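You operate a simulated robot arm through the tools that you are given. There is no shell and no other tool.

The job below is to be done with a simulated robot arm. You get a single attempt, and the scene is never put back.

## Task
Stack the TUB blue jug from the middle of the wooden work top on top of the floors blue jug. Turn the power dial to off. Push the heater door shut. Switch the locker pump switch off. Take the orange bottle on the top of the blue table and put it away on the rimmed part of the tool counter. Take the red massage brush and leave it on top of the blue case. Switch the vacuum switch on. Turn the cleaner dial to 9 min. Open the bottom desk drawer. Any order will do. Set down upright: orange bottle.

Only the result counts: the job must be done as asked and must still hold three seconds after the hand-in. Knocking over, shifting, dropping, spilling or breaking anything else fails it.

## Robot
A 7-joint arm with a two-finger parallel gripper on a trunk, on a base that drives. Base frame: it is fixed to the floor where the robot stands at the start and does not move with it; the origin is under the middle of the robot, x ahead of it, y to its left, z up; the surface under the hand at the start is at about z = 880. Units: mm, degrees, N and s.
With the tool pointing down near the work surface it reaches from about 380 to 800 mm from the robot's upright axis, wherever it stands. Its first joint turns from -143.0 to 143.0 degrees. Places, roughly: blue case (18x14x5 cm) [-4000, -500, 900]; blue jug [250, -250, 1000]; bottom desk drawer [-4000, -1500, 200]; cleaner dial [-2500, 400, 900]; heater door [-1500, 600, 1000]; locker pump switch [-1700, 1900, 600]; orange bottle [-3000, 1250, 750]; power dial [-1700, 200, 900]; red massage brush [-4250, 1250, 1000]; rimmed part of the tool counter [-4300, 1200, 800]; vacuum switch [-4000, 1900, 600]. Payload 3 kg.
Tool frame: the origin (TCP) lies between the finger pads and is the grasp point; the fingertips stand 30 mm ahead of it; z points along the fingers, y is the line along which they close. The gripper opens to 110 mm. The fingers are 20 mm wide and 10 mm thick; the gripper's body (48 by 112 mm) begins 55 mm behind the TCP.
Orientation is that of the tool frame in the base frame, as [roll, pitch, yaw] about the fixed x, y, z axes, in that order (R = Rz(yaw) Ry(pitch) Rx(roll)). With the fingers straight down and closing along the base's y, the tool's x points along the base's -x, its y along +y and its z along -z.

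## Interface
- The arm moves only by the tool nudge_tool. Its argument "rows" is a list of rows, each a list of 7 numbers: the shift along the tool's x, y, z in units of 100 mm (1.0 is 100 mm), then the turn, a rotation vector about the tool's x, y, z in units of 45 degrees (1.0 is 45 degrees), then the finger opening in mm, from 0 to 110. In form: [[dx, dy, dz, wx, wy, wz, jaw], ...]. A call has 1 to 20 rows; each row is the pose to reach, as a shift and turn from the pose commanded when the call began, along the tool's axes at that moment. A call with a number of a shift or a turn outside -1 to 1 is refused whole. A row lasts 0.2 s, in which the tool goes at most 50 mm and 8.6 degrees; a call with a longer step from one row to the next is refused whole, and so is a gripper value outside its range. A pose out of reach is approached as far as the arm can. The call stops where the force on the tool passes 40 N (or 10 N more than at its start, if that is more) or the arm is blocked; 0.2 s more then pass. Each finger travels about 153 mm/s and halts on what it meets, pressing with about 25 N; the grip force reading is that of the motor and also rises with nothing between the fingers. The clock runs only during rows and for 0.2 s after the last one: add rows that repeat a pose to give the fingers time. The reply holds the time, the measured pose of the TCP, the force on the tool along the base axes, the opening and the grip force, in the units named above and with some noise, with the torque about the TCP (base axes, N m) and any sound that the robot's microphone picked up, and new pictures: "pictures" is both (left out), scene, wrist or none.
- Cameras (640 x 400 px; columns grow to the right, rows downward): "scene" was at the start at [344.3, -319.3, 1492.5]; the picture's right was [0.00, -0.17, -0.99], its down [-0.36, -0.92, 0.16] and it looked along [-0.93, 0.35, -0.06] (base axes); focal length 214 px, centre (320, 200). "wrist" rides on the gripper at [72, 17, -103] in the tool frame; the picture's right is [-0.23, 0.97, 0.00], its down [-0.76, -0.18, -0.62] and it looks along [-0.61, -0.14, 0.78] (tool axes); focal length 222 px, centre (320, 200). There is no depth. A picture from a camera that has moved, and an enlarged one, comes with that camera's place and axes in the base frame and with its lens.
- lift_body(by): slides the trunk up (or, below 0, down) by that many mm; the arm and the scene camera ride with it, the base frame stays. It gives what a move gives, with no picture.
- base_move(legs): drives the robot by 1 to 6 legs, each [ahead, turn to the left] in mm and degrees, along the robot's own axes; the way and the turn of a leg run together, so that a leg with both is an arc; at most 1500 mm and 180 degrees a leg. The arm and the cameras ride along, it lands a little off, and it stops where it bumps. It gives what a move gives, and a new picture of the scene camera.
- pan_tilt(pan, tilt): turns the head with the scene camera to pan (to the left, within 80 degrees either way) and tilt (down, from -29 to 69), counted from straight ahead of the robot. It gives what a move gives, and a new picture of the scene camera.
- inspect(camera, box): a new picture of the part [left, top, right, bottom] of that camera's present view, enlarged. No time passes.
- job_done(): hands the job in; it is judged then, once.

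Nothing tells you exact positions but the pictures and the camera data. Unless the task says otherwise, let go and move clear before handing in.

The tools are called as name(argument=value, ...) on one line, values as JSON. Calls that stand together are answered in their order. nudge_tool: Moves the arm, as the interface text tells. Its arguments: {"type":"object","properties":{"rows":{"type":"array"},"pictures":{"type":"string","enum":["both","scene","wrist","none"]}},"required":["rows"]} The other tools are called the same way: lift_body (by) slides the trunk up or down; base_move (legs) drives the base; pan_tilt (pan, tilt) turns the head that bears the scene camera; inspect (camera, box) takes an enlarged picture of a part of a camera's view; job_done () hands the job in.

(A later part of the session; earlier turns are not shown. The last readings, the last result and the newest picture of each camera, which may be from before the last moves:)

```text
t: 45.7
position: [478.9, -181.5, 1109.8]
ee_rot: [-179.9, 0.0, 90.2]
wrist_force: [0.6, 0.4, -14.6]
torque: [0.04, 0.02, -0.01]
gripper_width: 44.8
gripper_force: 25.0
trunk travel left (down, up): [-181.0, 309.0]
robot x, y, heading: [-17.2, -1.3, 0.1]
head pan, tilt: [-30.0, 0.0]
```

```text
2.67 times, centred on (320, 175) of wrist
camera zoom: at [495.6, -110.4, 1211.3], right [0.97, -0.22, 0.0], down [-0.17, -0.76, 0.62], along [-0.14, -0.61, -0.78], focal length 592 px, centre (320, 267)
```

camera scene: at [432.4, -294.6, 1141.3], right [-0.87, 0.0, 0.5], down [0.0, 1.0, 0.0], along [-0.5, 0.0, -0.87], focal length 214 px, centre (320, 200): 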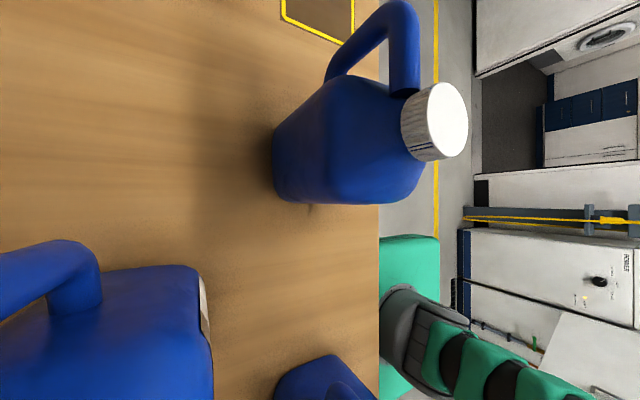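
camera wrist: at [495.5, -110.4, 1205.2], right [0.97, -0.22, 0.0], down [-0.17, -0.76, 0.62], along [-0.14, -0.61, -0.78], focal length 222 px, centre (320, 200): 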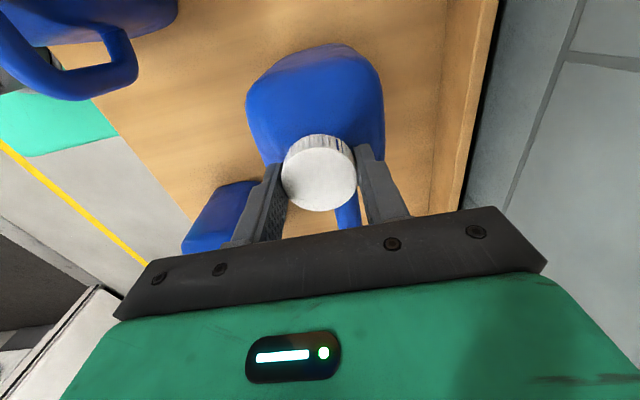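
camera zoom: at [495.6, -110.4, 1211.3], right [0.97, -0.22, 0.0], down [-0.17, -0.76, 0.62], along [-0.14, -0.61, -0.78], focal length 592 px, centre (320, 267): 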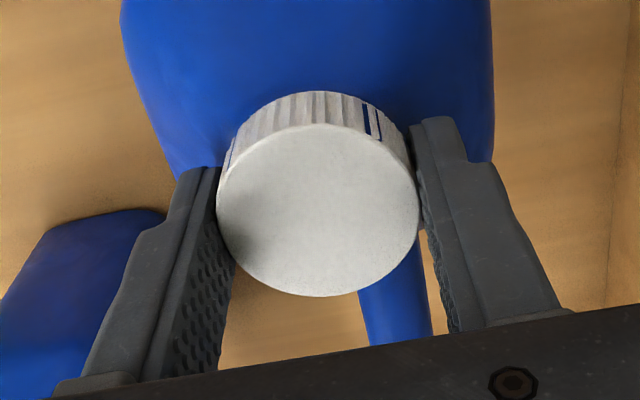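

No slip from the small trunk lift. Trying a larger one.

lift_body(by=40)

inspect(camera="wrist", box=[240, 100, 400, 250])

```text
t: 46.5
position: [479.1, -182.8, 1147.8]
ee_rot: [-179.9, 0.0, 90.2]
wrist_force: [-0.4, 0.1, -14.2]
torque: [0.04, 0.0, 0.01]
gripper_width: 44.9
gripper_force: 24.7
trunk travel left (down, up): [-221.0, 269.0]
robot x, y, heading: [-12.2, -2.7, 0.1]
head pan, tilt: [-30.0, 0.0]
```

```text
2.67 times, centred on (320, 175) of wrist
camera zoom: at [495.8, -110.4, 1251.1], right [0.97, -0.22, 0.0], down [-0.17, -0.76, 0.62], along [-0.14, -0.61, -0.78], focal length 592 px, centre (320, 267)
```

zoom: 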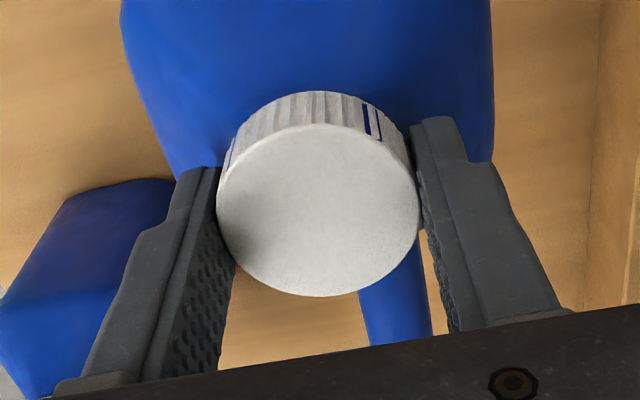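

lift_body(by=140)

pan_tilt(pan=-35, tilt=0)

inspect(camera="wrist", box=[240, 100, 400, 250])

```text
t: 48.2
position: [478.4, -181.6, 1289.0]
ee_rot: [-180.0, 0.1, 90.3]
wrist_force: [-0.2, 0.5, -14.9]
torque: [0.0, -0.03, 0.05]
gripper_width: 44.7
gripper_force: 24.6
trunk travel left (down, up): [-361.0, 129.0]
robot x, y, heading: [-15.4, -2.9, -0.1]
head pan, tilt: [-30.0, 0.0]
```

```text
t: 48.9
position: [478.9, -182.3, 1288.0]
ee_rot: [-179.9, 0.0, 90.1]
wrist_force: [1.0, 0.5, -14.9]
torque: [0.06, 0.0, -0.01]
gripper_width: 44.8
gripper_force: 25.1
trunk travel left (down, up): [-361.0, 129.0]
robot x, y, heading: [-16.8, -2.6, 0.3]
head pan, tilt: [-35.0, 0.0]
camera scene: at [426.3, -294.3, 1344.8], right [-0.82, 0.0, 0.57], down [0.0, 1.0, 0.0], along [-0.57, 0.0, -0.82], focal length 214 px, centre (320, 200)
```

scene: 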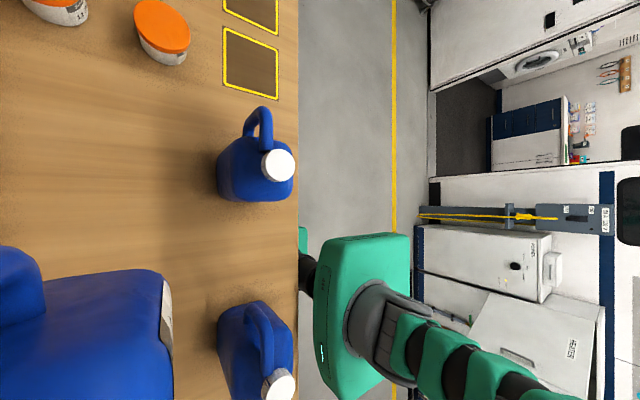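

```text
2.67 times, centred on (320, 175) of wrist
camera zoom: at [495.8, -110.4, 1391.3], right [0.97, -0.22, 0.0], down [-0.17, -0.76, 0.62], along [-0.14, -0.61, -0.78], focal length 592 px, centre (320, 267)
```

zoom: 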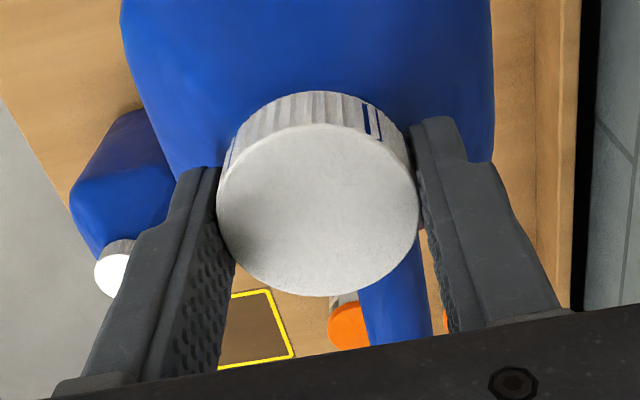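

Let me refine the FLOORS cap position.

inspect(camera="scene", box=[215, 100, 311, 210])

inspect(camera="wrist", box=[240, 160, 304, 200])

```text
3.64 times, centred on (263, 155) of scene
camera zoom: at [426.3, -294.3, 1344.8], right [-0.82, 0.0, 0.57], down [0.0, 1.0, 0.0], along [-0.57, 0.0, -0.82], focal length 780 px, centre (527, 364)
```

zoom: 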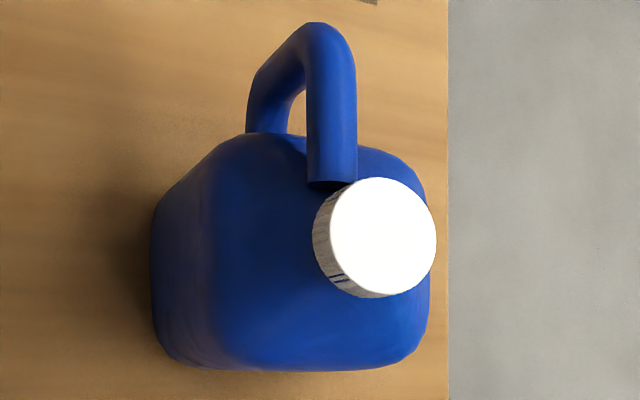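

```text
10.00 times, centred on (272, 180) of wrist
camera zoom: at [495.8, -110.4, 1391.3], right [0.97, -0.22, 0.0], down [-0.17, -0.76, 0.62], along [-0.14, -0.61, -0.78], focal length 2221 px, centre (800, 400)
```

zoom: 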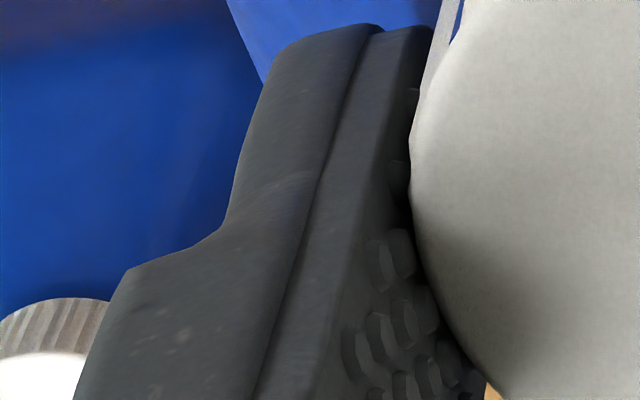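

FLOORS cap is at about (297.5,-344,1060) and the TUB hangs centred under the tool. Moving sideways above it in two gentle moves.

nudge_tool(rows=[[-0.01, -0.01, 0, 0, 0, 0, 0], [-0.03, -0.03, 0, 0, 0, 0, 0], [-0.06, -0.07, 0, 0, 0, 0, 0], [-0.1, -0.12, 0, 0, 0, 0, 0], [-0.15, -0.17, 0, 0, 0, 0, 0], [-0.2, -0.23, 0, 0, 0, 0, 0], [-0.25, -0.29, 0, 0, 0, 0, 0], [-0.3, -0.35, 0, 0, 0, 0, 0], [-0.35, -0.41, 0, 0, 0, 0, 0], [-0.4, -0.47, 0, 0, 0, 0, 0], [-0.45, -0.53, 0, 0, 0, 0, 0], [-0.5, -0.59, 0, 0, 0, 0, 0], [-0.55, -0.65, 0, 0, 0, 0, 0], [-0.6, -0.71, 0, 0, 0, 0, 0], [-0.65, -0.76, 0, 0, 0, 0, 0], [-0.7, -0.81, 0, 0, 0, 0, 0], [-0.74, -0.85, 0, 0, 0, 0, 0], [-0.77, -0.88, 0, 0, 0, 0, 0], [-0.79, -0.9, 0, 0, 0, 0, 0], [-0.8, -0.91, 0, 0, 0, 0, 0]], pictures="none")

nudge_tool(rows=[[-0.01, -0.01, 0, 0, 0, 0, 0], [-0.03, -0.03, 0, 0, 0, 0, 0], [-0.06, -0.07, 0, 0, 0, 0, 0], [-0.1, -0.12, 0, 0, 0, 0, 0], [-0.15, -0.17, 0, 0, 0, 0, 0], [-0.2, -0.23, 0, 0, 0, 0, 0], [-0.25, -0.29, 0, 0, 0, 0, 0], [-0.3, -0.35, 0, 0, 0, 0, 0], [-0.35, -0.41, 0, 0, 0, 0, 0], [-0.4, -0.47, 0, 0, 0, 0, 0], [-0.45, -0.53, 0, 0, 0, 0, 0], [-0.5, -0.59, 0, 0, 0, 0, 0], [-0.55, -0.65, 0, 0, 0, 0, 0], [-0.6, -0.7, 0, 0, 0, 0, 0], [-0.65, -0.75, 0, 0, 0, 0, 0], [-0.7, -0.8, 0, 0, 0, 0, 0], [-0.74, -0.84, 0, 0, 0, 0, 0], [-0.77, -0.87, 0, 0, 0, 0, 0], [-0.79, -0.89, 0, 0, 0, 0, 0], [-0.8, -0.9, 0, 0, 0, 0, 0]])

```text
t: 53.1
position: [388.3, -263.1, 1289.8]
ee_rot: [-179.9, 0.0, 90.2]
wrist_force: [-0.9, 1.3, -15.0]
torque: [-0.03, 0.02, -0.02]
gripper_width: 44.8
gripper_force: 25.0
trunk travel left (down, up): [-361.0, 129.0]
robot x, y, heading: [-15.1, -2.8, 0.1]
head pan, tilt: [-35.0, 0.0]
```

```text
t: 57.3
position: [297.3, -343.5, 1288.0]
ee_rot: [180.0, 0.1, 90.2]
wrist_force: [-0.4, 0.3, -14.9]
torque: [0.02, 0.03, 0.0]
gripper_width: 45.1
gripper_force: 24.7
trunk travel left (down, up): [-361.0, 129.0]
robot x, y, heading: [-15.7, -0.9, 0.0]
head pan, tilt: [-35.0, 0.0]
camera scene: at [245.7, -455.6, 1344.8], right [-0.82, 0.0, 0.57], down [0.0, 1.0, 0.0], along [-0.57, 0.0, -0.82], focal length 214 px, centre (320, 200)
camera wrist: at [315.2, -271.8, 1391.3], right [0.97, -0.22, 0.0], down [-0.17, -0.76, 0.62], along [-0.14, -0.61, -0.78], focal length 222 px, centre (320, 200)
```

scene: 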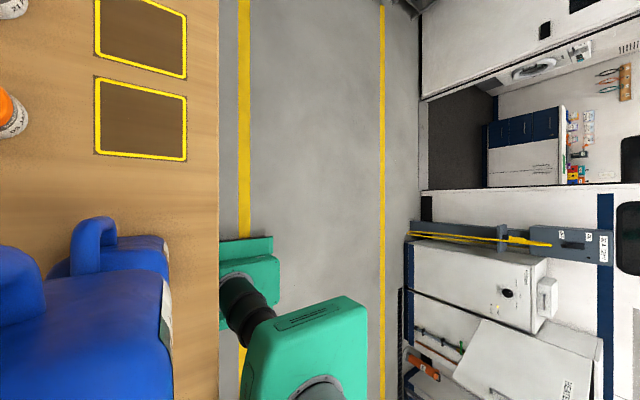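
wrist: 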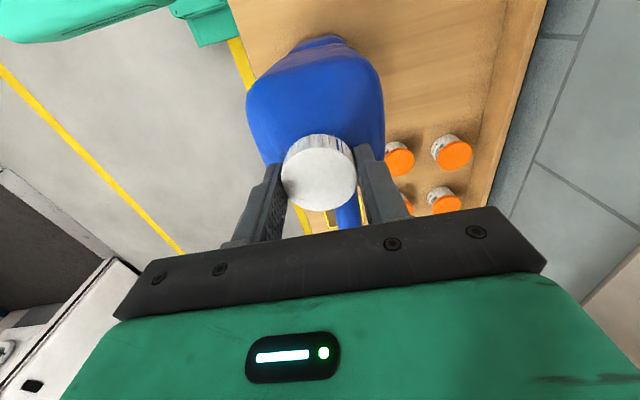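

I'm above the FLOORS jug. Lowering slowly, watching the force for contact.

nudge_tool(rows=[[0, 0, 0.01, 0, 0, 0, 0], [0, 0, 0.03, 0, 0, 0, 0], [0, 0, 0.05, 0, 0, 0, 0], [0, 0, 0.07, 0, 0, 0, 0], [0, 0, 0.09, 0, 0, 0, 0], [0, 0, 0.11, 0, 0, 0, 0], [0, 0, 0.13, 0, 0, 0, 0], [0, 0, 0.15, 0, 0, 0, 0], [0, 0, 0.17, 0, 0, 0, 0], [0, 0, 0.19, 0, 0, 0, 0], [0, 0, 0.21, 0, 0, 0, 0], [0, 0, 0.23, 0, 0, 0, 0], [0, 0, 0.25, 0, 0, 0, 0], [0, 0, 0.27, 0, 0, 0, 0], [0, 0, 0.29, 0, 0, 0, 0], [0, 0, 0.3, 0, 0, 0, 0]])

```text
t: 60.7
position: [296.8, -342.8, 1260.3]
ee_rot: [179.7, 0.0, 90.2]
wrist_force: [0.5, 2.1, 15.9]
torque: [0.33, 0.38, 0.01]
gripper_width: 44.7
gripper_force: 24.7
trunk travel left (down, up): [-361.0, 129.0]
robot x, y, heading: [-16.1, -0.5, 0.1]
head pan, tilt: [-35.0, 0.0]
camera scene: at [244.6, -455.1, 1317.0], right [-0.82, 0.0, 0.57], down [0.0, 1.0, 0.0], along [-0.57, 0.0, -0.82], focal length 214 px, centre (320, 200)
camera wrist: at [314.0, -271.2, 1363.3], right [0.97, -0.22, 0.0], down [-0.18, -0.76, 0.62], along [-0.14, -0.61, -0.78], focal length 222 px, centre (320, 200)
```

scene: 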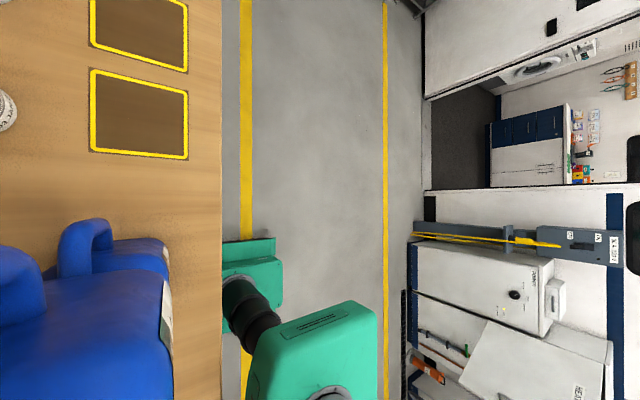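
wrist: 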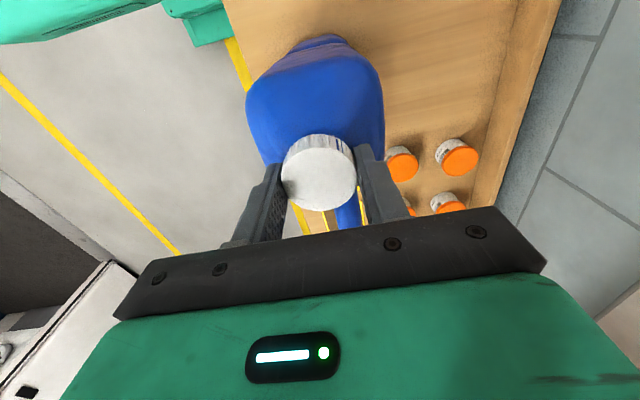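

Contact reached at TCP z≈1260. I'll relax the push to near zero before letting go.

nudge_tool(rows=[[0, 0, -0.01, 0, 0, 0, 0], [0, 0, -0.01, 0, 0, 0, 0]], pictures="none")

```text
t: 61.3
position: [296.8, -343.8, 1259.6]
ee_rot: [179.9, 0.0, 90.1]
wrist_force: [4.3, -2.5, 21.4]
torque: [-0.29, -0.29, 0.0]
gripper_width: 44.9
gripper_force: 24.9
trunk travel left (down, up): [-361.0, 129.0]
robot x, y, heading: [-12.5, -3.5, 0.2]
head pan, tilt: [-35.0, 0.0]
```

nudge_tool(rows=[[0, 0, -0.01, 0, 0, 0, 0], [0, 0, -0.015, 0, 0, 0, 0], [0, 0, -0.015, 0, 0, 0, 0]], pictures="none")

```text
t: 62.1
position: [297.0, -342.9, 1261.5]
ee_rot: [-179.9, 0.0, 90.3]
wrist_force: [2.2, -2.6, -2.5]
torque: [-0.51, -0.19, -0.04]
gripper_width: 44.6
gripper_force: 24.9
trunk travel left (down, up): [-361.0, 129.0]
robot x, y, heading: [-14.7, -2.0, -0.4]
head pan, tilt: [-35.0, 0.0]
```

inspect(camera="scene", box=[40, 200, 232, 320])

inspect(camera="scene", box=[100, 280, 228, 400])

```text
3.33 times, centred on (136, 260) of scene
camera zoom: at [244.9, -454.7, 1316.6], right [-0.82, 0.0, 0.57], down [0.0, 1.0, 0.0], along [-0.57, 0.0, -0.82], focal length 715 px, centre (933, 0)
```

zoom: 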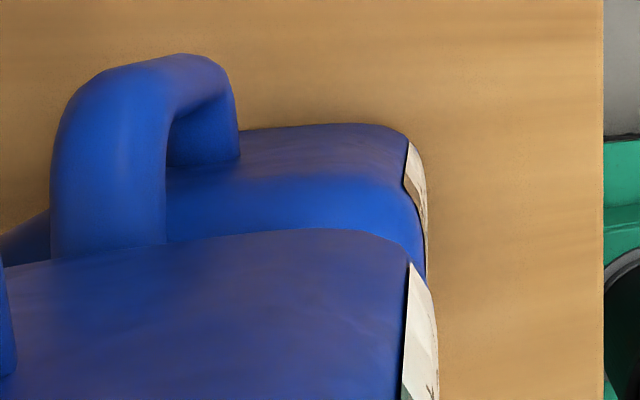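

```text
3.33 times, centred on (164, 340) of scene
camera zoom: at [244.9, -454.7, 1316.6], right [-0.82, 0.0, 0.57], down [0.0, 1.0, 0.0], along [-0.57, 0.0, -0.82], focal length 715 px, centre (840, -267)
```

zoom: 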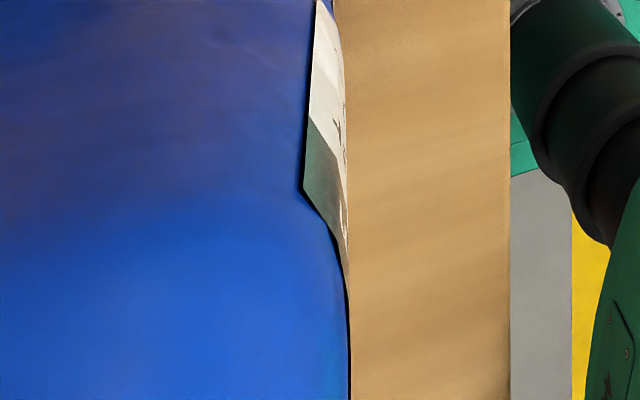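

The two jugs' front faces line up within ~3 mm and the lower jug carries most of the weight. Releasing now and lifting straight up.

nudge_tool(rows=[[0, 0, 0, 0, 0, 0, 55], [0, 0, 0, 0, 0, 0, 70], [0, 0, 0, 0, 0, 0, 80], [0, 0, 0, 0, 0, 0, 80]])

```text
t: 63.1
position: [296.8, -343.1, 1261.3]
ee_rot: [-179.9, 0.0, 90.2]
wrist_force: [0.5, 0.2, 0.2]
torque: [0.0, 0.0, 0.02]
gripper_width: 80.0
gripper_force: 0.1
trunk travel left (down, up): [-361.0, 129.0]
robot x, y, heading: [-12.5, -1.5, 0.0]
head pan, tilt: [-35.0, 0.0]
camera scene: at [244.7, -454.4, 1317.6], right [-0.82, 0.0, 0.57], down [0.0, 1.0, 0.0], along [-0.57, 0.0, -0.82], focal length 214 px, centre (320, 200)
camera wrist: at [314.2, -270.5, 1364.1], right [0.97, -0.22, 0.0], down [-0.17, -0.76, 0.62], along [-0.14, -0.61, -0.78], focal length 222 px, centre (320, 200)
```

scene: 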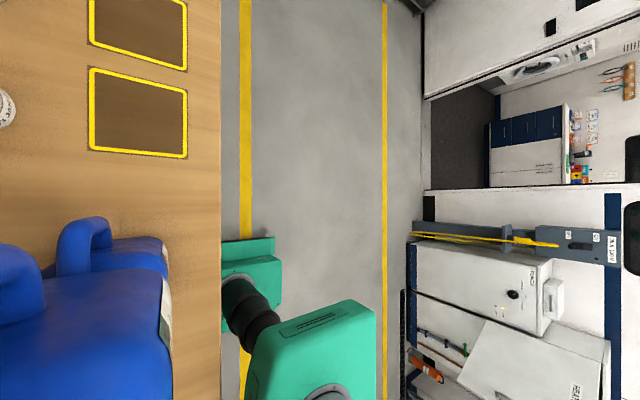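
wrist: 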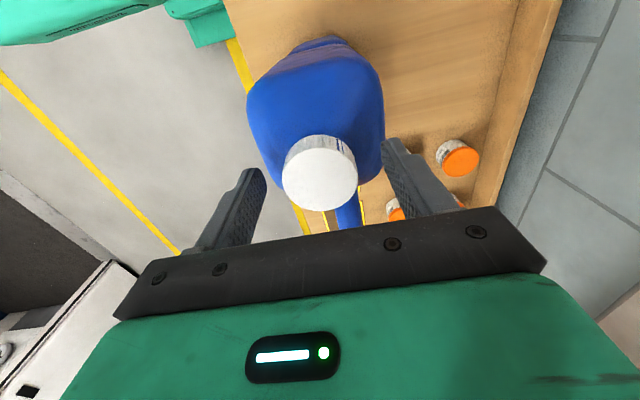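

The stack stands. Raising the hand clear and looking at it.

lift_body(by=125)

pan_tilt(pan=-35, tilt=25)

```text
t: 64.6
position: [297.3, -342.8, 1386.6]
ee_rot: [-179.9, 0.0, 90.2]
wrist_force: [-0.3, -0.3, 0.1]
torque: [-0.03, -0.02, 0.04]
gripper_width: 79.9
gripper_force: 0.0
trunk travel left (down, up): [-486.0, 4.0]
robot x, y, heading: [-17.2, -1.0, 0.1]
head pan, tilt: [-35.0, 0.0]
```

```text
t: 65.5
position: [297.0, -342.3, 1386.4]
ee_rot: [180.0, -0.1, 90.2]
wrist_force: [0.7, -0.2, 0.5]
torque: [0.0, 0.01, 0.0]
gripper_width: 80.0
gripper_force: 0.1
trunk travel left (down, up): [-486.0, 4.0]
robot x, y, heading: [-10.9, -2.3, -0.0]
head pan, tilt: [-35.0, 25.0]
camera scene: at [243.4, -414.1, 1440.8], right [-0.82, 0.0, 0.57], down [0.24, 0.91, 0.35], along [-0.52, 0.42, -0.74], focal length 214 px, centre (320, 200)
```

scene: 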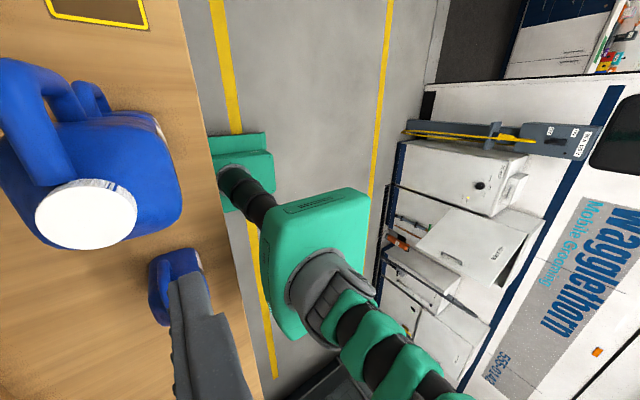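

The TUB jug is stacked and steady. Now I'll back away, then turn the robot to face the van and re-orient the hand to look forward.

base_move(legs=[[-400, 0]])

pan_tilt(pan=0, tilt=0)

nudge_tool(rows=[[0, 0, 0, -0.1, -0.1, -0.1, 80], [0, 0, 0, -0.2, -0.2, -0.2, 80], [0, 0, 0, -0.3, -0.3, -0.3, 80], [0, 0, 0, -0.4, -0.4, -0.4, 80], [0, 0, 0, -0.5, -0.5, -0.5, 80], [0, 0, 0, -0.6, -0.6, -0.6, 80], [0, 0, 0, -0.7, -0.7, -0.7, 80], [0, 0, 0, -0.77, -0.77, -0.77, 80]])

```text
t: 68.0
position: [-109.5, -342.9, 1386.5]
ee_rot: [180.0, -0.1, 89.6]
wrist_force: [-0.9, 0.3, -0.4]
torque: [0.0, -0.04, 0.01]
gripper_width: 80.2
gripper_force: 0.2
trunk travel left (down, up): [-486.0, 4.0]
robot x, y, heading: [-417.0, 2.1, -0.6]
head pan, tilt: [-35.0, 25.0]
camera scene: at [-164.3, -414.4, 1440.9], right [-0.82, 0.01, 0.57], down [0.25, 0.9, 0.35], along [-0.52, 0.43, -0.74], focal length 214 px, centre (320, 200)
```

scene: 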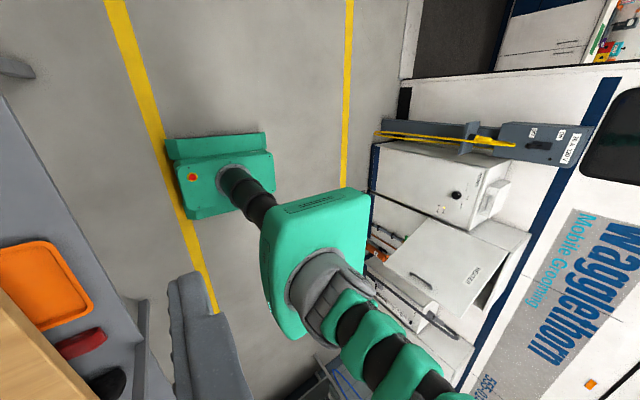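

```text
t: 69.0
position: [-109.2, -343.9, 1388.0]
ee_rot: [-180.0, 0.0, 89.7]
wrist_force: [-0.3, 0.2, -0.1]
torque: [0.02, 0.04, -0.02]
gripper_width: 79.6
gripper_force: 0.0
trunk travel left (down, up): [-486.0, 4.0]
robot x, y, heading: [-417.8, 1.4, -0.4]
head pan, tilt: [0.0, 0.0]
camera scene: at [-111.7, -455.1, 1426.9], right [-1.0, 0.01, 0.0], down [0.01, 1.0, 0.0], along [0.0, 0.0, -1.0], focal length 214 px, centre (320, 200)
```

scene: 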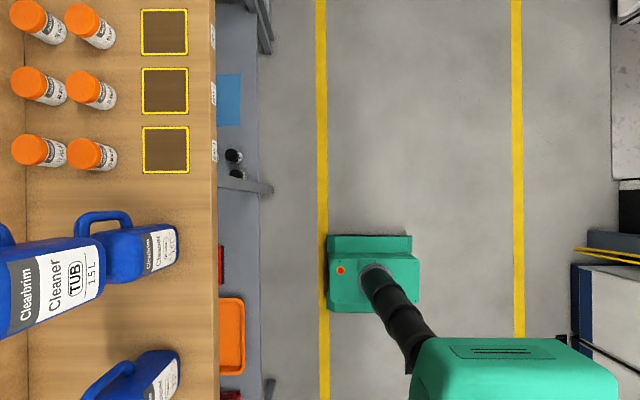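

```text
t: 70.8
position: [-108.7, -343.5, 1387.4]
ee_rot: [153.2, 42.0, 116.2]
wrist_force: [-0.7, -0.1, -0.3]
torque: [0.0, 0.0, 0.0]
gripper_width: 80.1
gripper_force: 0.2
trunk travel left (down, up): [-486.0, 4.0]
robot x, y, heading: [-421.0, -1.9, -0.7]
head pan, tilt: [0.0, 0.0]
camera scene: at [-101.5, -404.5, 1487.8], right [-0.67, -0.66, -0.33], down [-0.33, 0.67, -0.67], along [0.67, -0.34, -0.66], focal length 214 px, centre (320, 200)
camera wrist: at [-190.5, -249.1, 1412.8], right [0.73, 0.49, 0.48], down [-0.28, -0.41, 0.86], along [0.63, -0.76, -0.16], focal length 222 px, centre (320, 200)
```

scene: 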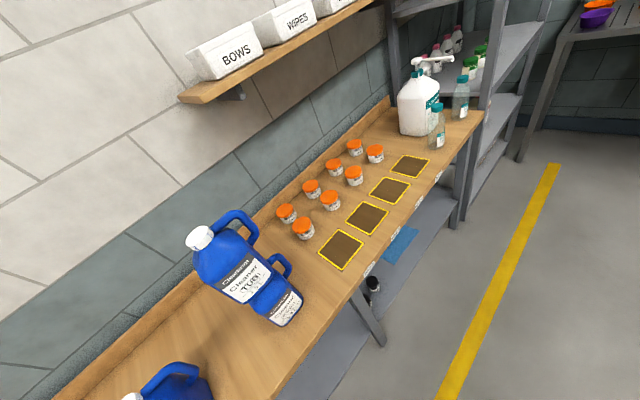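
wrist: 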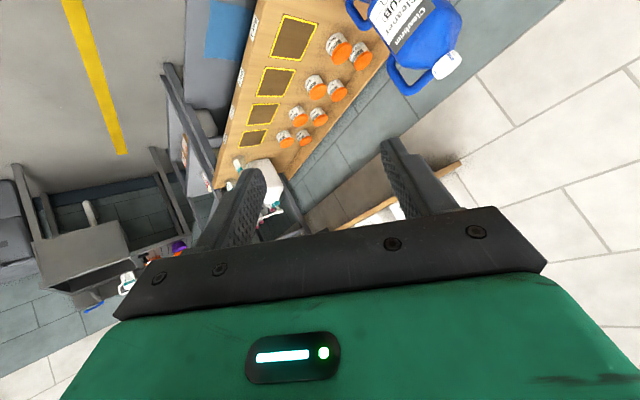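

The stack looks right. I'll finish turning the hand to point forward, then rotate the base toward the van.

nudge_tool(rows=[[0, 0, 0, -0.1, -0.1, -0.1, 80], [0, 0, 0, -0.2, -0.2, -0.2, 80], [0, 0, 0, -0.3, -0.3, -0.3, 80], [0, 0, 0, -0.4, -0.4, -0.4, 80], [0, 0, 0, -0.5, -0.5, -0.5, 80], [0, 0, 0, -0.6, -0.6, -0.6, 80], [0, 0, 0, -0.7, -0.7, -0.7, 80], [0, 0, 0, -0.77, -0.77, -0.77, 80]], pictures="none")

base_move(legs=[[0, 175]])

```text
t: 72.6
position: [-109.3, -342.9, 1387.2]
ee_rot: [-31.9, 89.8, -32.3]
wrist_force: [-0.7, -0.1, 0.0]
torque: [-0.02, 0.01, 0.0]
gripper_width: 80.0
gripper_force: 0.0
out of reach, approached as far as the arm can: row 5
trunk travel left (down, up): [-486.0, 4.0]
robot x, y, heading: [-413.5, 0.5, -0.9]
head pan, tilt: [0.0, 0.0]
```

```text
t: 80.4
position: [-702.5, 364.7, 1386.8]
ee_rot: [132.8, 90.0, -51.4]
wrist_force: [0.4, -0.4, 0.2]
torque: [0.0, -0.02, -0.03]
gripper_width: 79.9
gripper_force: 0.1
trunk travel left (down, up): [-486.0, 4.0]
robot x, y, heading: [-415.6, 12.9, 175.2]
head pan, tilt: [0.0, 0.0]
camera scene: at [-662.7, 359.5, 1497.2], right [0.08, 1.0, 0.0], down [0.0, 0.0, -1.0], along [-1.0, 0.08, 0.0], focal length 214 px, centre (320, 200)
```

scene: 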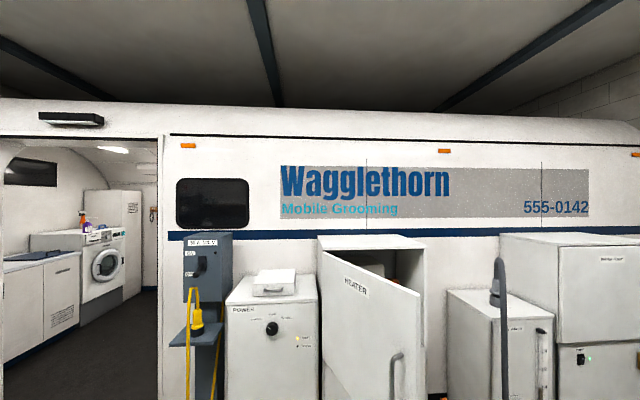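

I now face the van: a POWER cabinet with a dial, the open HEATER door, pump lockers on the right, and an open doorway on the left into the van. Zooming in for details.

inspect(camera="scene", box=[160, 220, 440, 400])

inspect(camera="scene", box=[430, 220, 640, 400])

inspect(camera="scene", box=[0, 130, 170, 400])

```text
2.22 times, centred on (300, 310) of scene
camera zoom: at [-662.7, 359.5, 1497.2], right [0.08, 1.0, 0.0], down [0.0, 0.0, -1.0], along [-1.0, 0.08, 0.0], focal length 477 px, centre (364, -44)
```

zoom: 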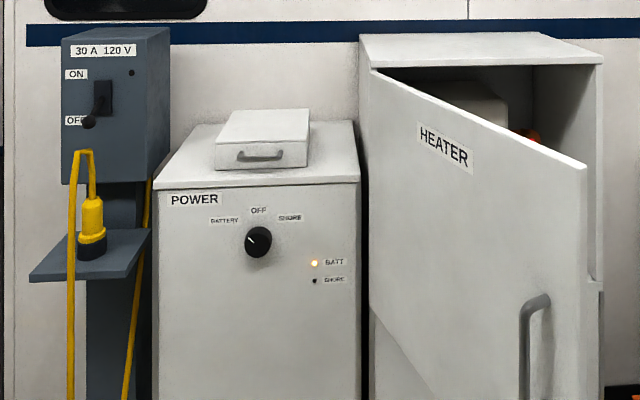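

```text
2.22 times, centred on (535, 310) of scene
camera zoom: at [-662.7, 359.5, 1497.2], right [0.08, 1.0, 0.0], down [0.0, 0.0, -1.0], along [-1.0, 0.08, 0.0], focal length 477 px, centre (-158, -44)
```

zoom: 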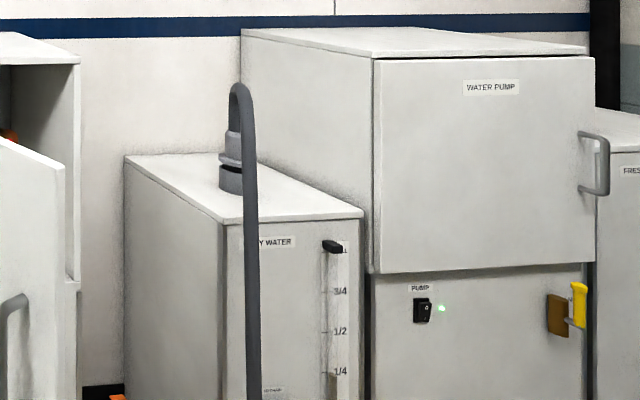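

```text
1.48 times, centred on (85, 265) of scene
camera zoom: at [-662.7, 359.5, 1497.2], right [0.08, 1.0, 0.0], down [0.0, 0.0, -1.0], along [-1.0, 0.08, 0.0], focal length 318 px, centre (668, 104)
```

zoom: 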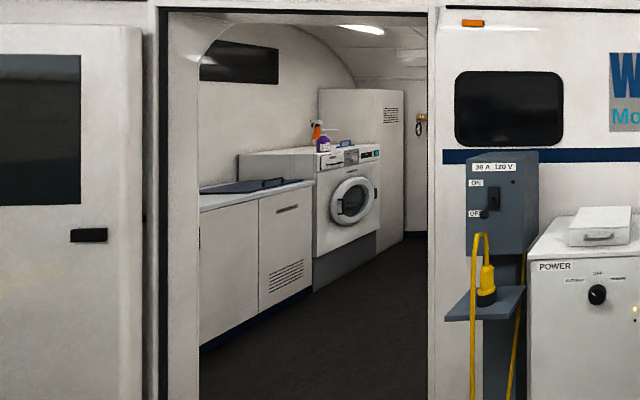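

The power dial points to BATTERY; OFF is straight up. The heater door is hinged on its left and stands ~68° open. I'll square up to the van and lower the trunk to dial height.

base_move(legs=[[0, 4.8]])

lift_body(by=-430)

base_move(legs=[[350, 0]])

```text
t: 81.1
position: [-700.5, 320.4, 1433.6]
ee_rot: [-44.2, 79.2, 138.4]
wrist_force: [-1.5, -1.0, 0.3]
torque: [-0.02, 0.02, -0.03]
gripper_width: 79.9
gripper_force: 0.0
trunk travel left (down, up): [-486.0, 4.0]
robot x, y, heading: [-419.4, 11.5, 175.0]
head pan, tilt: [0.0, 0.0]
stopped in leg 1: the force on the tool passed its limit at 152 N (the readings are from after the stop); the commanded pose is now the measured one
camera scene: at [-647.7, 307.0, 1535.9], right [-0.04, 0.99, 0.13], down [-0.14, 0.12, -0.98], along [-0.99, -0.05, 0.13], focal length 214 px, centre (320, 200)
```

scene: 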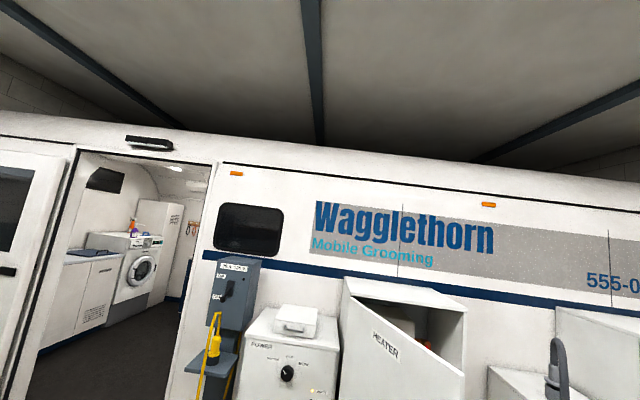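

```text
refused: -430 is not a number from -400 to 400
```

```text
t: 82.3
position: [-798.5, 329.3, 1430.7]
ee_rot: [-47.3, 79.4, 135.2]
wrist_force: [-1.3, -1.6, 0.0]
torque: [-0.03, 0.04, -0.05]
gripper_width: 79.9
gripper_force: 0.0
trunk travel left (down, up): [-486.0, 4.0]
robot x, y, heading: [-506.2, 17.9, 175.4]
head pan, tilt: [0.0, 0.0]
stopped in leg 1: the robot was blocked; the commanded pose is now the measured one
camera scene: at [-744.8, 315.0, 1534.4], right [-0.04, 0.99, 0.14], down [-0.13, 0.13, -0.98], along [-0.99, -0.05, 0.12], focal length 214 px, centre (320, 200)
```

scene: 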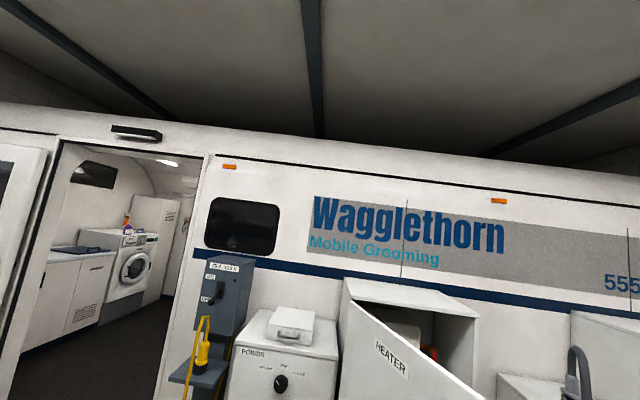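

Something interfered: the hand got tilted and the drive was blocked. Let me look around before moving again.

pan_tilt(pan=0, tilt=60)

pan_tilt(pan=70, tilt=40)

inspect(camera="wrist", box=[0, 0, 640, 400])

```text
t: 83.6
position: [-783.2, 329.4, 1434.8]
ee_rot: [-45.2, 78.9, 137.3]
wrist_force: [0.1, -0.5, 0.2]
torque: [0.02, 0.02, 0.0]
gripper_width: 80.0
gripper_force: 0.0
trunk travel left (down, up): [-486.0, 4.0]
robot x, y, heading: [-507.7, 19.2, 175.4]
head pan, tilt: [0.0, 60.0]
camera scene: at [-718.9, 327.6, 1445.2], right [-0.03, 0.99, 0.14], down [0.79, 0.11, -0.61], along [-0.62, 0.09, -0.78], focal length 214 px, centre (320, 200)
```

scene: 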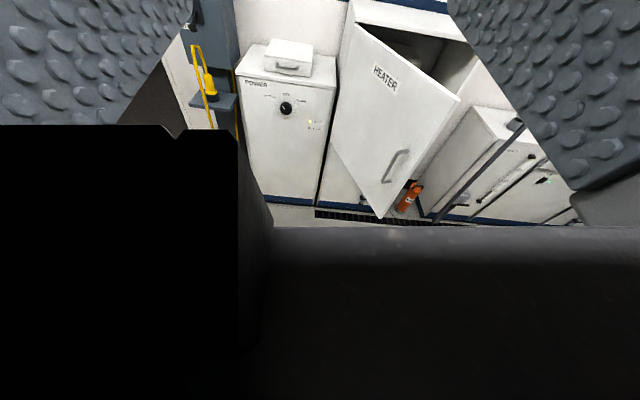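

```text
t: 85.0
position: [-782.9, 328.7, 1434.3]
ee_rot: [-45.1, 78.9, 137.3]
wrist_force: [-0.7, -0.5, 0.0]
torque: [0.04, -0.01, -0.01]
gripper_width: 80.2
gripper_force: 0.0
trunk travel left (down, up): [-486.0, 4.0]
robot x, y, heading: [-506.1, 20.6, 175.3]
head pan, tilt: [70.0, 40.0]
camera scene: at [-675.3, 246.9, 1455.5], right [-0.94, 0.29, 0.17], down [0.09, 0.71, -0.7], along [-0.33, -0.64, -0.69], focal length 214 px, centre (320, 200)
```

scene: 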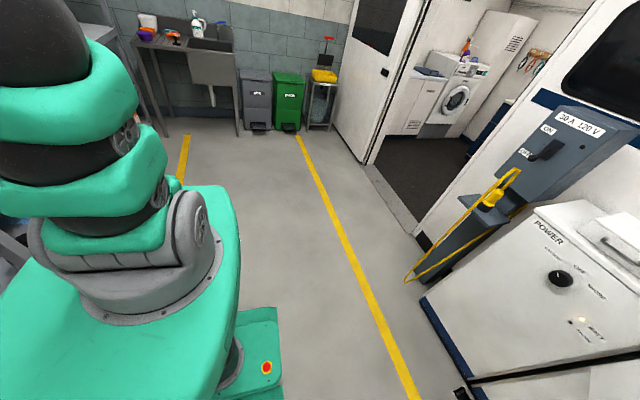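

```text
1.00 times, centred on (320, 200) of wrist (not enlarged: the box is as wide or as high as the picture)
camera zoom: at [-689.9, 325.9, 1346.6], right [0.06, -0.99, 0.09], down [0.72, 0.11, 0.69], along [-0.69, 0.02, 0.72], focal length 222 px, centre (320, 200)
```

zoom: 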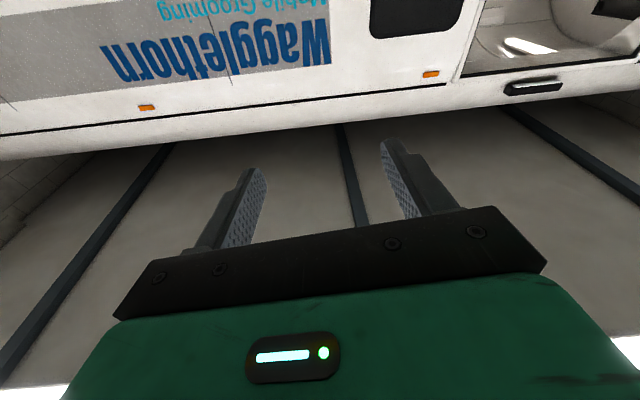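

The hand was too close to the arm itself in this pose (self-contact). I'll extend the hand forward and straighten it first.

nudge_tool(rows=[[0, 0, 0.1, 0, 0, 0, 80], [0, 0, 0.3, 0.01, 0.04, 0.04, 80], [0, 0, 0.5, 0.02, 0.08, 0.09, 80], [0, 0, 0.7, 0.04, 0.12, 0.13, 80], [0, 0, 0.9, 0.05, 0.16, 0.178, 80], [0, 0, 1.0, 0.05, 0.16, 0.178, 80], [0, 0, 1.0, 0.05, 0.16, 0.178, 80]], pictures="none")

pan_tilt(pan=0, tilt=20)

```text
t: 86.6
position: [-881.2, 324.1, 1449.5]
ee_rot: [24.7, 89.3, -155.0]
wrist_force: [-0.2, 0.9, 0.4]
torque: [0.01, -0.01, -0.01]
gripper_width: 80.0
gripper_force: 0.2
trunk travel left (down, up): [-486.0, 4.0]
robot x, y, heading: [-507.8, 21.7, 175.2]
head pan, tilt: [70.0, 40.0]
```

```text
t: 88.0
position: [-881.2, 324.6, 1448.2]
ee_rot: [23.4, 89.2, -156.2]
wrist_force: [-0.9, -0.7, 0.1]
torque: [0.03, -0.02, 0.03]
gripper_width: 79.9
gripper_force: 0.1
trunk travel left (down, up): [-486.0, 4.0]
robot x, y, heading: [-506.7, 21.0, 175.5]
head pan, tilt: [0.0, 20.0]
camera scene: at [-844.6, 322.5, 1525.9], right [0.0, 1.0, -0.01], down [0.33, 0.0, -0.94], along [-0.94, -0.01, -0.33], focal length 214 px, centre (320, 200)
```

scene: 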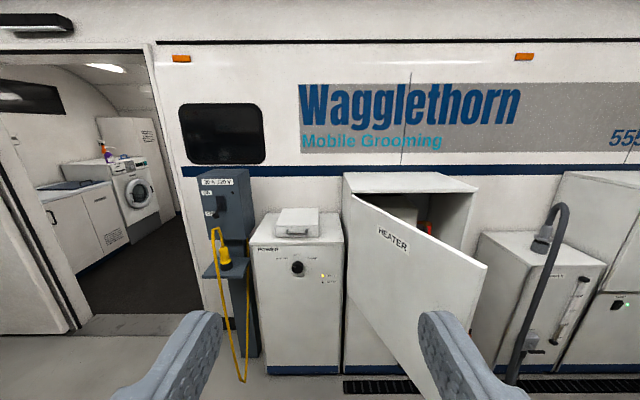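

The hand is now straight and level. The power dial is at about (-1640,218,920). I'll square the base, then lower the trunk.

base_move(legs=[[0, 4.6]])

lift_body(by=-400)

nudge_tool(rows=[[0, 0.2, 0, 0.02, 0, 0, 80], [0, 0.4, 0, 0.04, 0, 0, 80], [0, 0.6, 0, 0.06, 0, 0, 80], [0, 0.8, 0, 0.08, 0, 0, 80], [0, 0.95, 0, 0.1, 0, 0, 80], [0, 0.95, 0, 0.1, 0, 0, 80]])

```text
t: 88.9
position: [-905.2, 293.2, 1448.6]
ee_rot: [22.8, 89.2, -152.6]
wrist_force: [0.2, 0.5, 0.8]
torque: [0.0, 0.02, 0.0]
gripper_width: 79.8
gripper_force: 0.0
trunk travel left (down, up): [-486.0, 4.0]
robot x, y, heading: [-508.7, 18.8, 180.0]
head pan, tilt: [0.0, 20.0]
camera scene: at [-868.4, 294.5, 1525.8], right [-0.08, 1.0, -0.01], down [0.33, 0.02, -0.94], along [-0.94, -0.08, -0.33], focal length 214 px, centre (320, 200)
```

scene: 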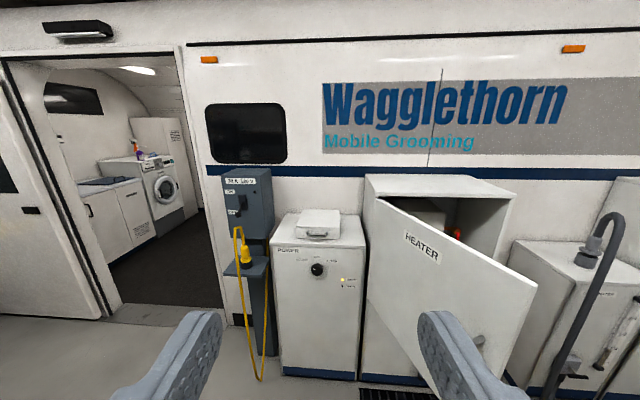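

```text
t: 92.7
position: [-904.4, 292.0, 1047.2]
ee_rot: [21.9, 89.2, -153.4]
wrist_force: [0.1, 0.3, -0.1]
torque: [-0.01, -0.03, 0.02]
gripper_width: 79.8
gripper_force: 0.2
trunk travel left (down, up): [-86.0, 404.0]
robot x, y, heading: [-507.1, 16.4, 179.7]
head pan, tilt: [0.0, 20.0]
```

```text
t: 94.1
position: [-918.9, 247.8, 1102.7]
ee_rot: [34.2, 89.2, -145.4]
wrist_force: [0.0, -0.2, -0.1]
torque: [0.01, 0.02, 0.01]
gripper_width: 79.8
gripper_force: 0.0
out of reach, approached as far as the arm can: row 1, 2, 3, 4, 5, 6
trunk travel left (down, up): [-86.0, 404.0]
robot x, y, heading: [-505.6, 18.3, 179.9]
head pan, tilt: [0.0, 20.0]
camera scene: at [-881.6, 247.4, 1180.5], right [-0.01, 1.0, -0.01], down [0.33, 0.0, -0.94], along [-0.94, -0.01, -0.33], focal length 214 px, centre (320, 200)
camera wrist: at [-814.8, 231.1, 1029.2], right [0.01, -0.97, 0.23], down [0.63, 0.19, 0.75], along [-0.78, 0.14, 0.61], focal length 222 px, centre (320, 200)
```

scene: 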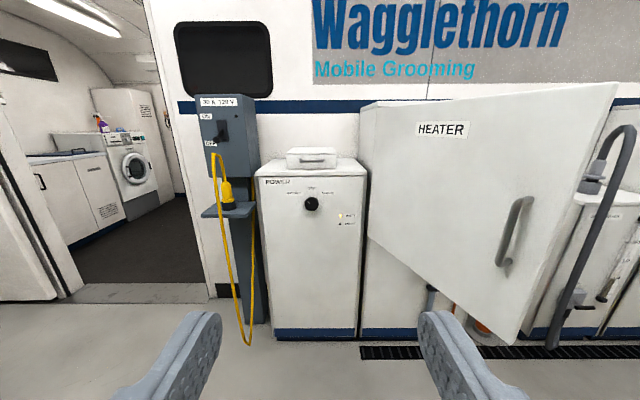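
wrist: 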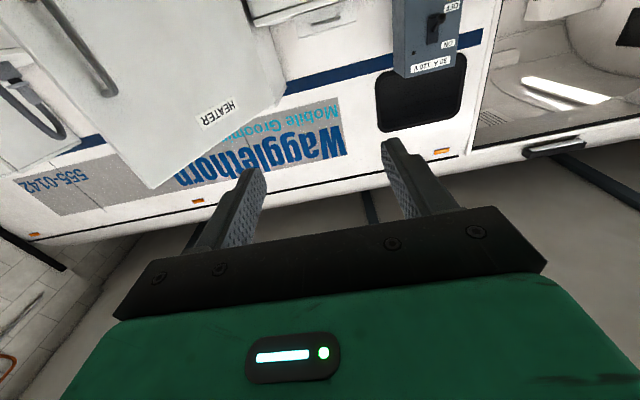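

The arm is cramped this close in; I'll extend forward and down.

nudge_tool(rows=[[0, 0, 0.2, 0, 0, 0, 80], [0, 0, 0.4, 0, 0, 0, 80], [0, 0, 0.6, 0, 0, 0, 80], [0, 0, 0.8, 0, 0, 0, 80], [0, 0, 1.0, 0, 0, 0, 80], [0, 0, 1.0, 0, 0, 0, 80]], pictures="none")

nudge_tool(rows=[[0.2, 0.05, 0.2, 0, 0, 0, 80], [0.4, 0.1, 0.4, 0, 0, 0, 80], [0.6, 0.15, 0.6, 0, 0, 0, 80], [0.8, 0.2, 0.8, 0, 0, 0, 80], [1.0, 0.25, 0.8, 0, 0, 0, 80], [1.0, 0.25, 0.8, 0, 0, 0, 80]], pictures="scene")

```text
t: 95.5
position: [-1019.6, 251.7, 1100.3]
ee_rot: [26.4, 89.2, -153.2]
wrist_force: [-0.1, 0.3, 0.2]
torque: [-0.03, 0.0, 0.01]
gripper_width: 80.2
gripper_force: 0.1
trunk travel left (down, up): [-86.0, 404.0]
robot x, y, heading: [-504.7, 21.4, 179.9]
head pan, tilt: [0.0, 20.0]
```

```text
t: 96.9
position: [-1100.7, 226.0, 1004.7]
ee_rot: [23.7, 89.2, -156.1]
wrist_force: [0.0, -0.8, 0.6]
torque: [0.03, 0.01, 0.02]
gripper_width: 80.0
gripper_force: 0.1
trunk travel left (down, up): [-86.0, 404.0]
robot x, y, heading: [-507.4, 22.5, 180.0]
head pan, tilt: [0.0, 20.0]
camera scene: at [-1064.9, 224.8, 1080.4], right [-0.01, 1.0, -0.01], down [0.33, 0.0, -0.94], along [-0.94, -0.01, -0.33], focal length 214 px, centre (320, 200)
```

scene: 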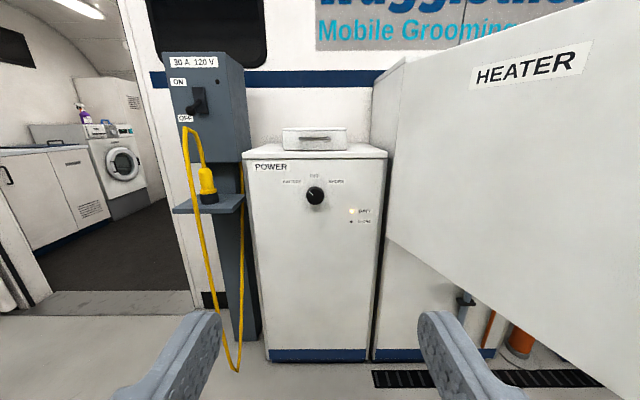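

inspect(camera="scene", box=[250, 150, 390, 238])

base_move(legs=[[250, 0]])

inspect(camera="scene", box=[230, 120, 410, 232])

```text
4.55 times, centred on (320, 194) of scene
camera zoom: at [-1064.9, 224.8, 1080.4], right [-0.01, 1.0, -0.01], down [0.33, 0.0, -0.94], along [-0.94, -0.01, -0.33], focal length 975 px, centre (320, 227)
```

zoom: 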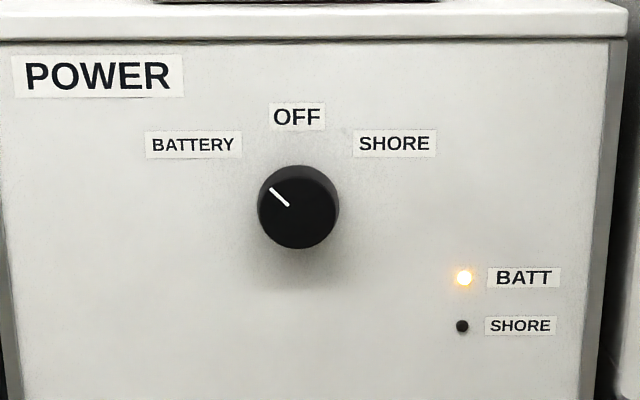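

```text
t: 98.7
position: [-1348.9, 226.8, 1003.3]
ee_rot: [25.9, 89.2, -153.7]
wrist_force: [1.0, 0.3, 0.3]
torque: [0.03, 0.03, -0.02]
gripper_width: 80.0
gripper_force: 0.0
trunk travel left (down, up): [-86.0, 404.0]
robot x, y, heading: [-757.4, 25.2, 179.6]
head pan, tilt: [0.0, 20.0]
camera scene: at [-1311.8, 225.3, 1080.3], right [-0.01, 1.0, -0.01], down [0.33, 0.0, -0.94], along [-0.94, -0.01, -0.33], focal length 214 px, centre (320, 200)
```

scene: 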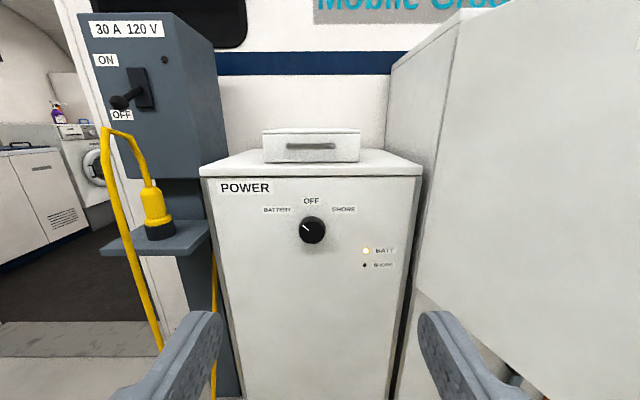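

```text
3.56 times, centred on (320, 176) of scene
camera zoom: at [-1311.8, 225.3, 1080.3], right [-0.01, 1.0, -0.01], down [0.33, 0.0, -0.94], along [-0.94, -0.01, -0.33], focal length 763 px, centre (320, 285)
```

zoom: 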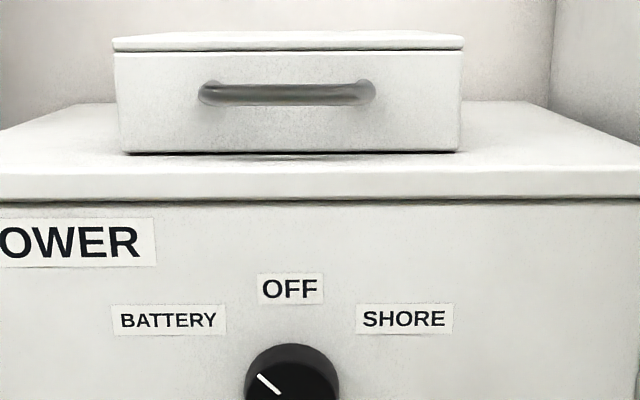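

The dial points to BATTERY (upper left) and OFF is straight up. I'll lower the trunk further and re-measure before grasping.

lift_body(by=-86)

nudge_tool(rows=[[0.1, 0.05, 0.1, 0, 0, 0, 80], [0.2, 0.1, 0.3, 0, 0, 0, 80], [0.3, 0.15, 0.5, 0, 0, 0, 80], [0.4, 0.15, 0.7, 0, 0, 0, 80], [0.5, 0.15, 0.9, 0, 0, 0, 80], [0.5, 0.15, 0.9, 0, 0, 0, 80]])

```text
t: 100.0
position: [-1349.4, 225.9, 917.5]
ee_rot: [24.6, 89.2, -155.1]
wrist_force: [-0.2, -0.2, 0.0]
torque: [0.01, 0.01, -0.03]
gripper_width: 79.7
gripper_force: 0.1
trunk travel left (down, up): [0.0, 490.0]
robot x, y, heading: [-756.9, 17.8, 179.9]
head pan, tilt: [0.0, 20.0]
```

```text
t: 101.3
position: [-1439.3, 208.0, 865.8]
ee_rot: [26.8, 89.1, -152.7]
wrist_force: [-0.2, 0.0, 0.0]
torque: [-0.02, 0.0, -0.01]
gripper_width: 79.8
gripper_force: 0.1
trunk travel left (down, up): [0.0, 490.0]
robot x, y, heading: [-752.8, 20.6, 179.8]
head pan, tilt: [0.0, 20.0]
camera scene: at [-1402.4, 208.0, 944.0], right [-0.01, 1.0, -0.01], down [0.33, 0.0, -0.94], along [-0.94, -0.01, -0.33], focal length 214 px, centre (320, 200)
camera wrist: at [-1335.9, 191.6, 792.6], right [0.01, -0.97, 0.23], down [0.63, 0.19, 0.75], along [-0.78, 0.14, 0.62], focal length 222 px, centre (320, 200)
```

scene: 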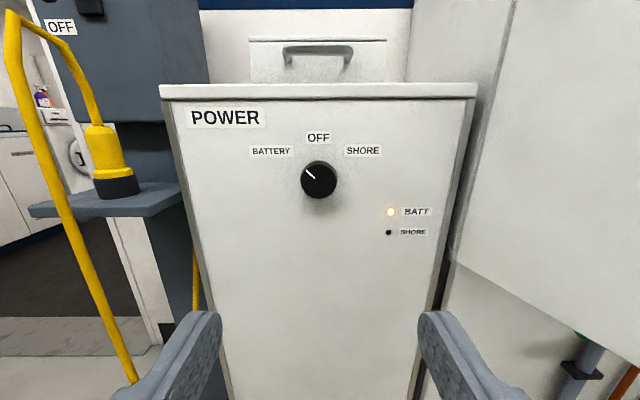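
wrist: 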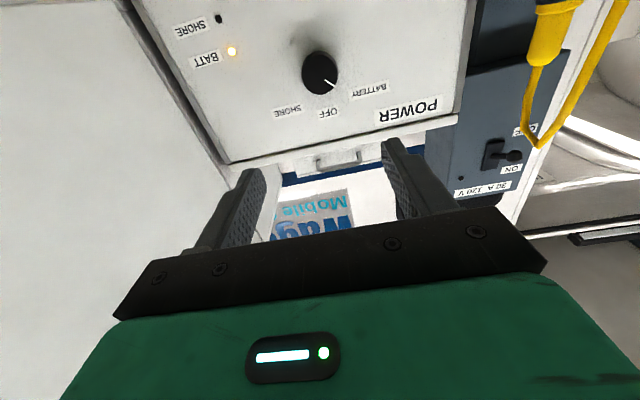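

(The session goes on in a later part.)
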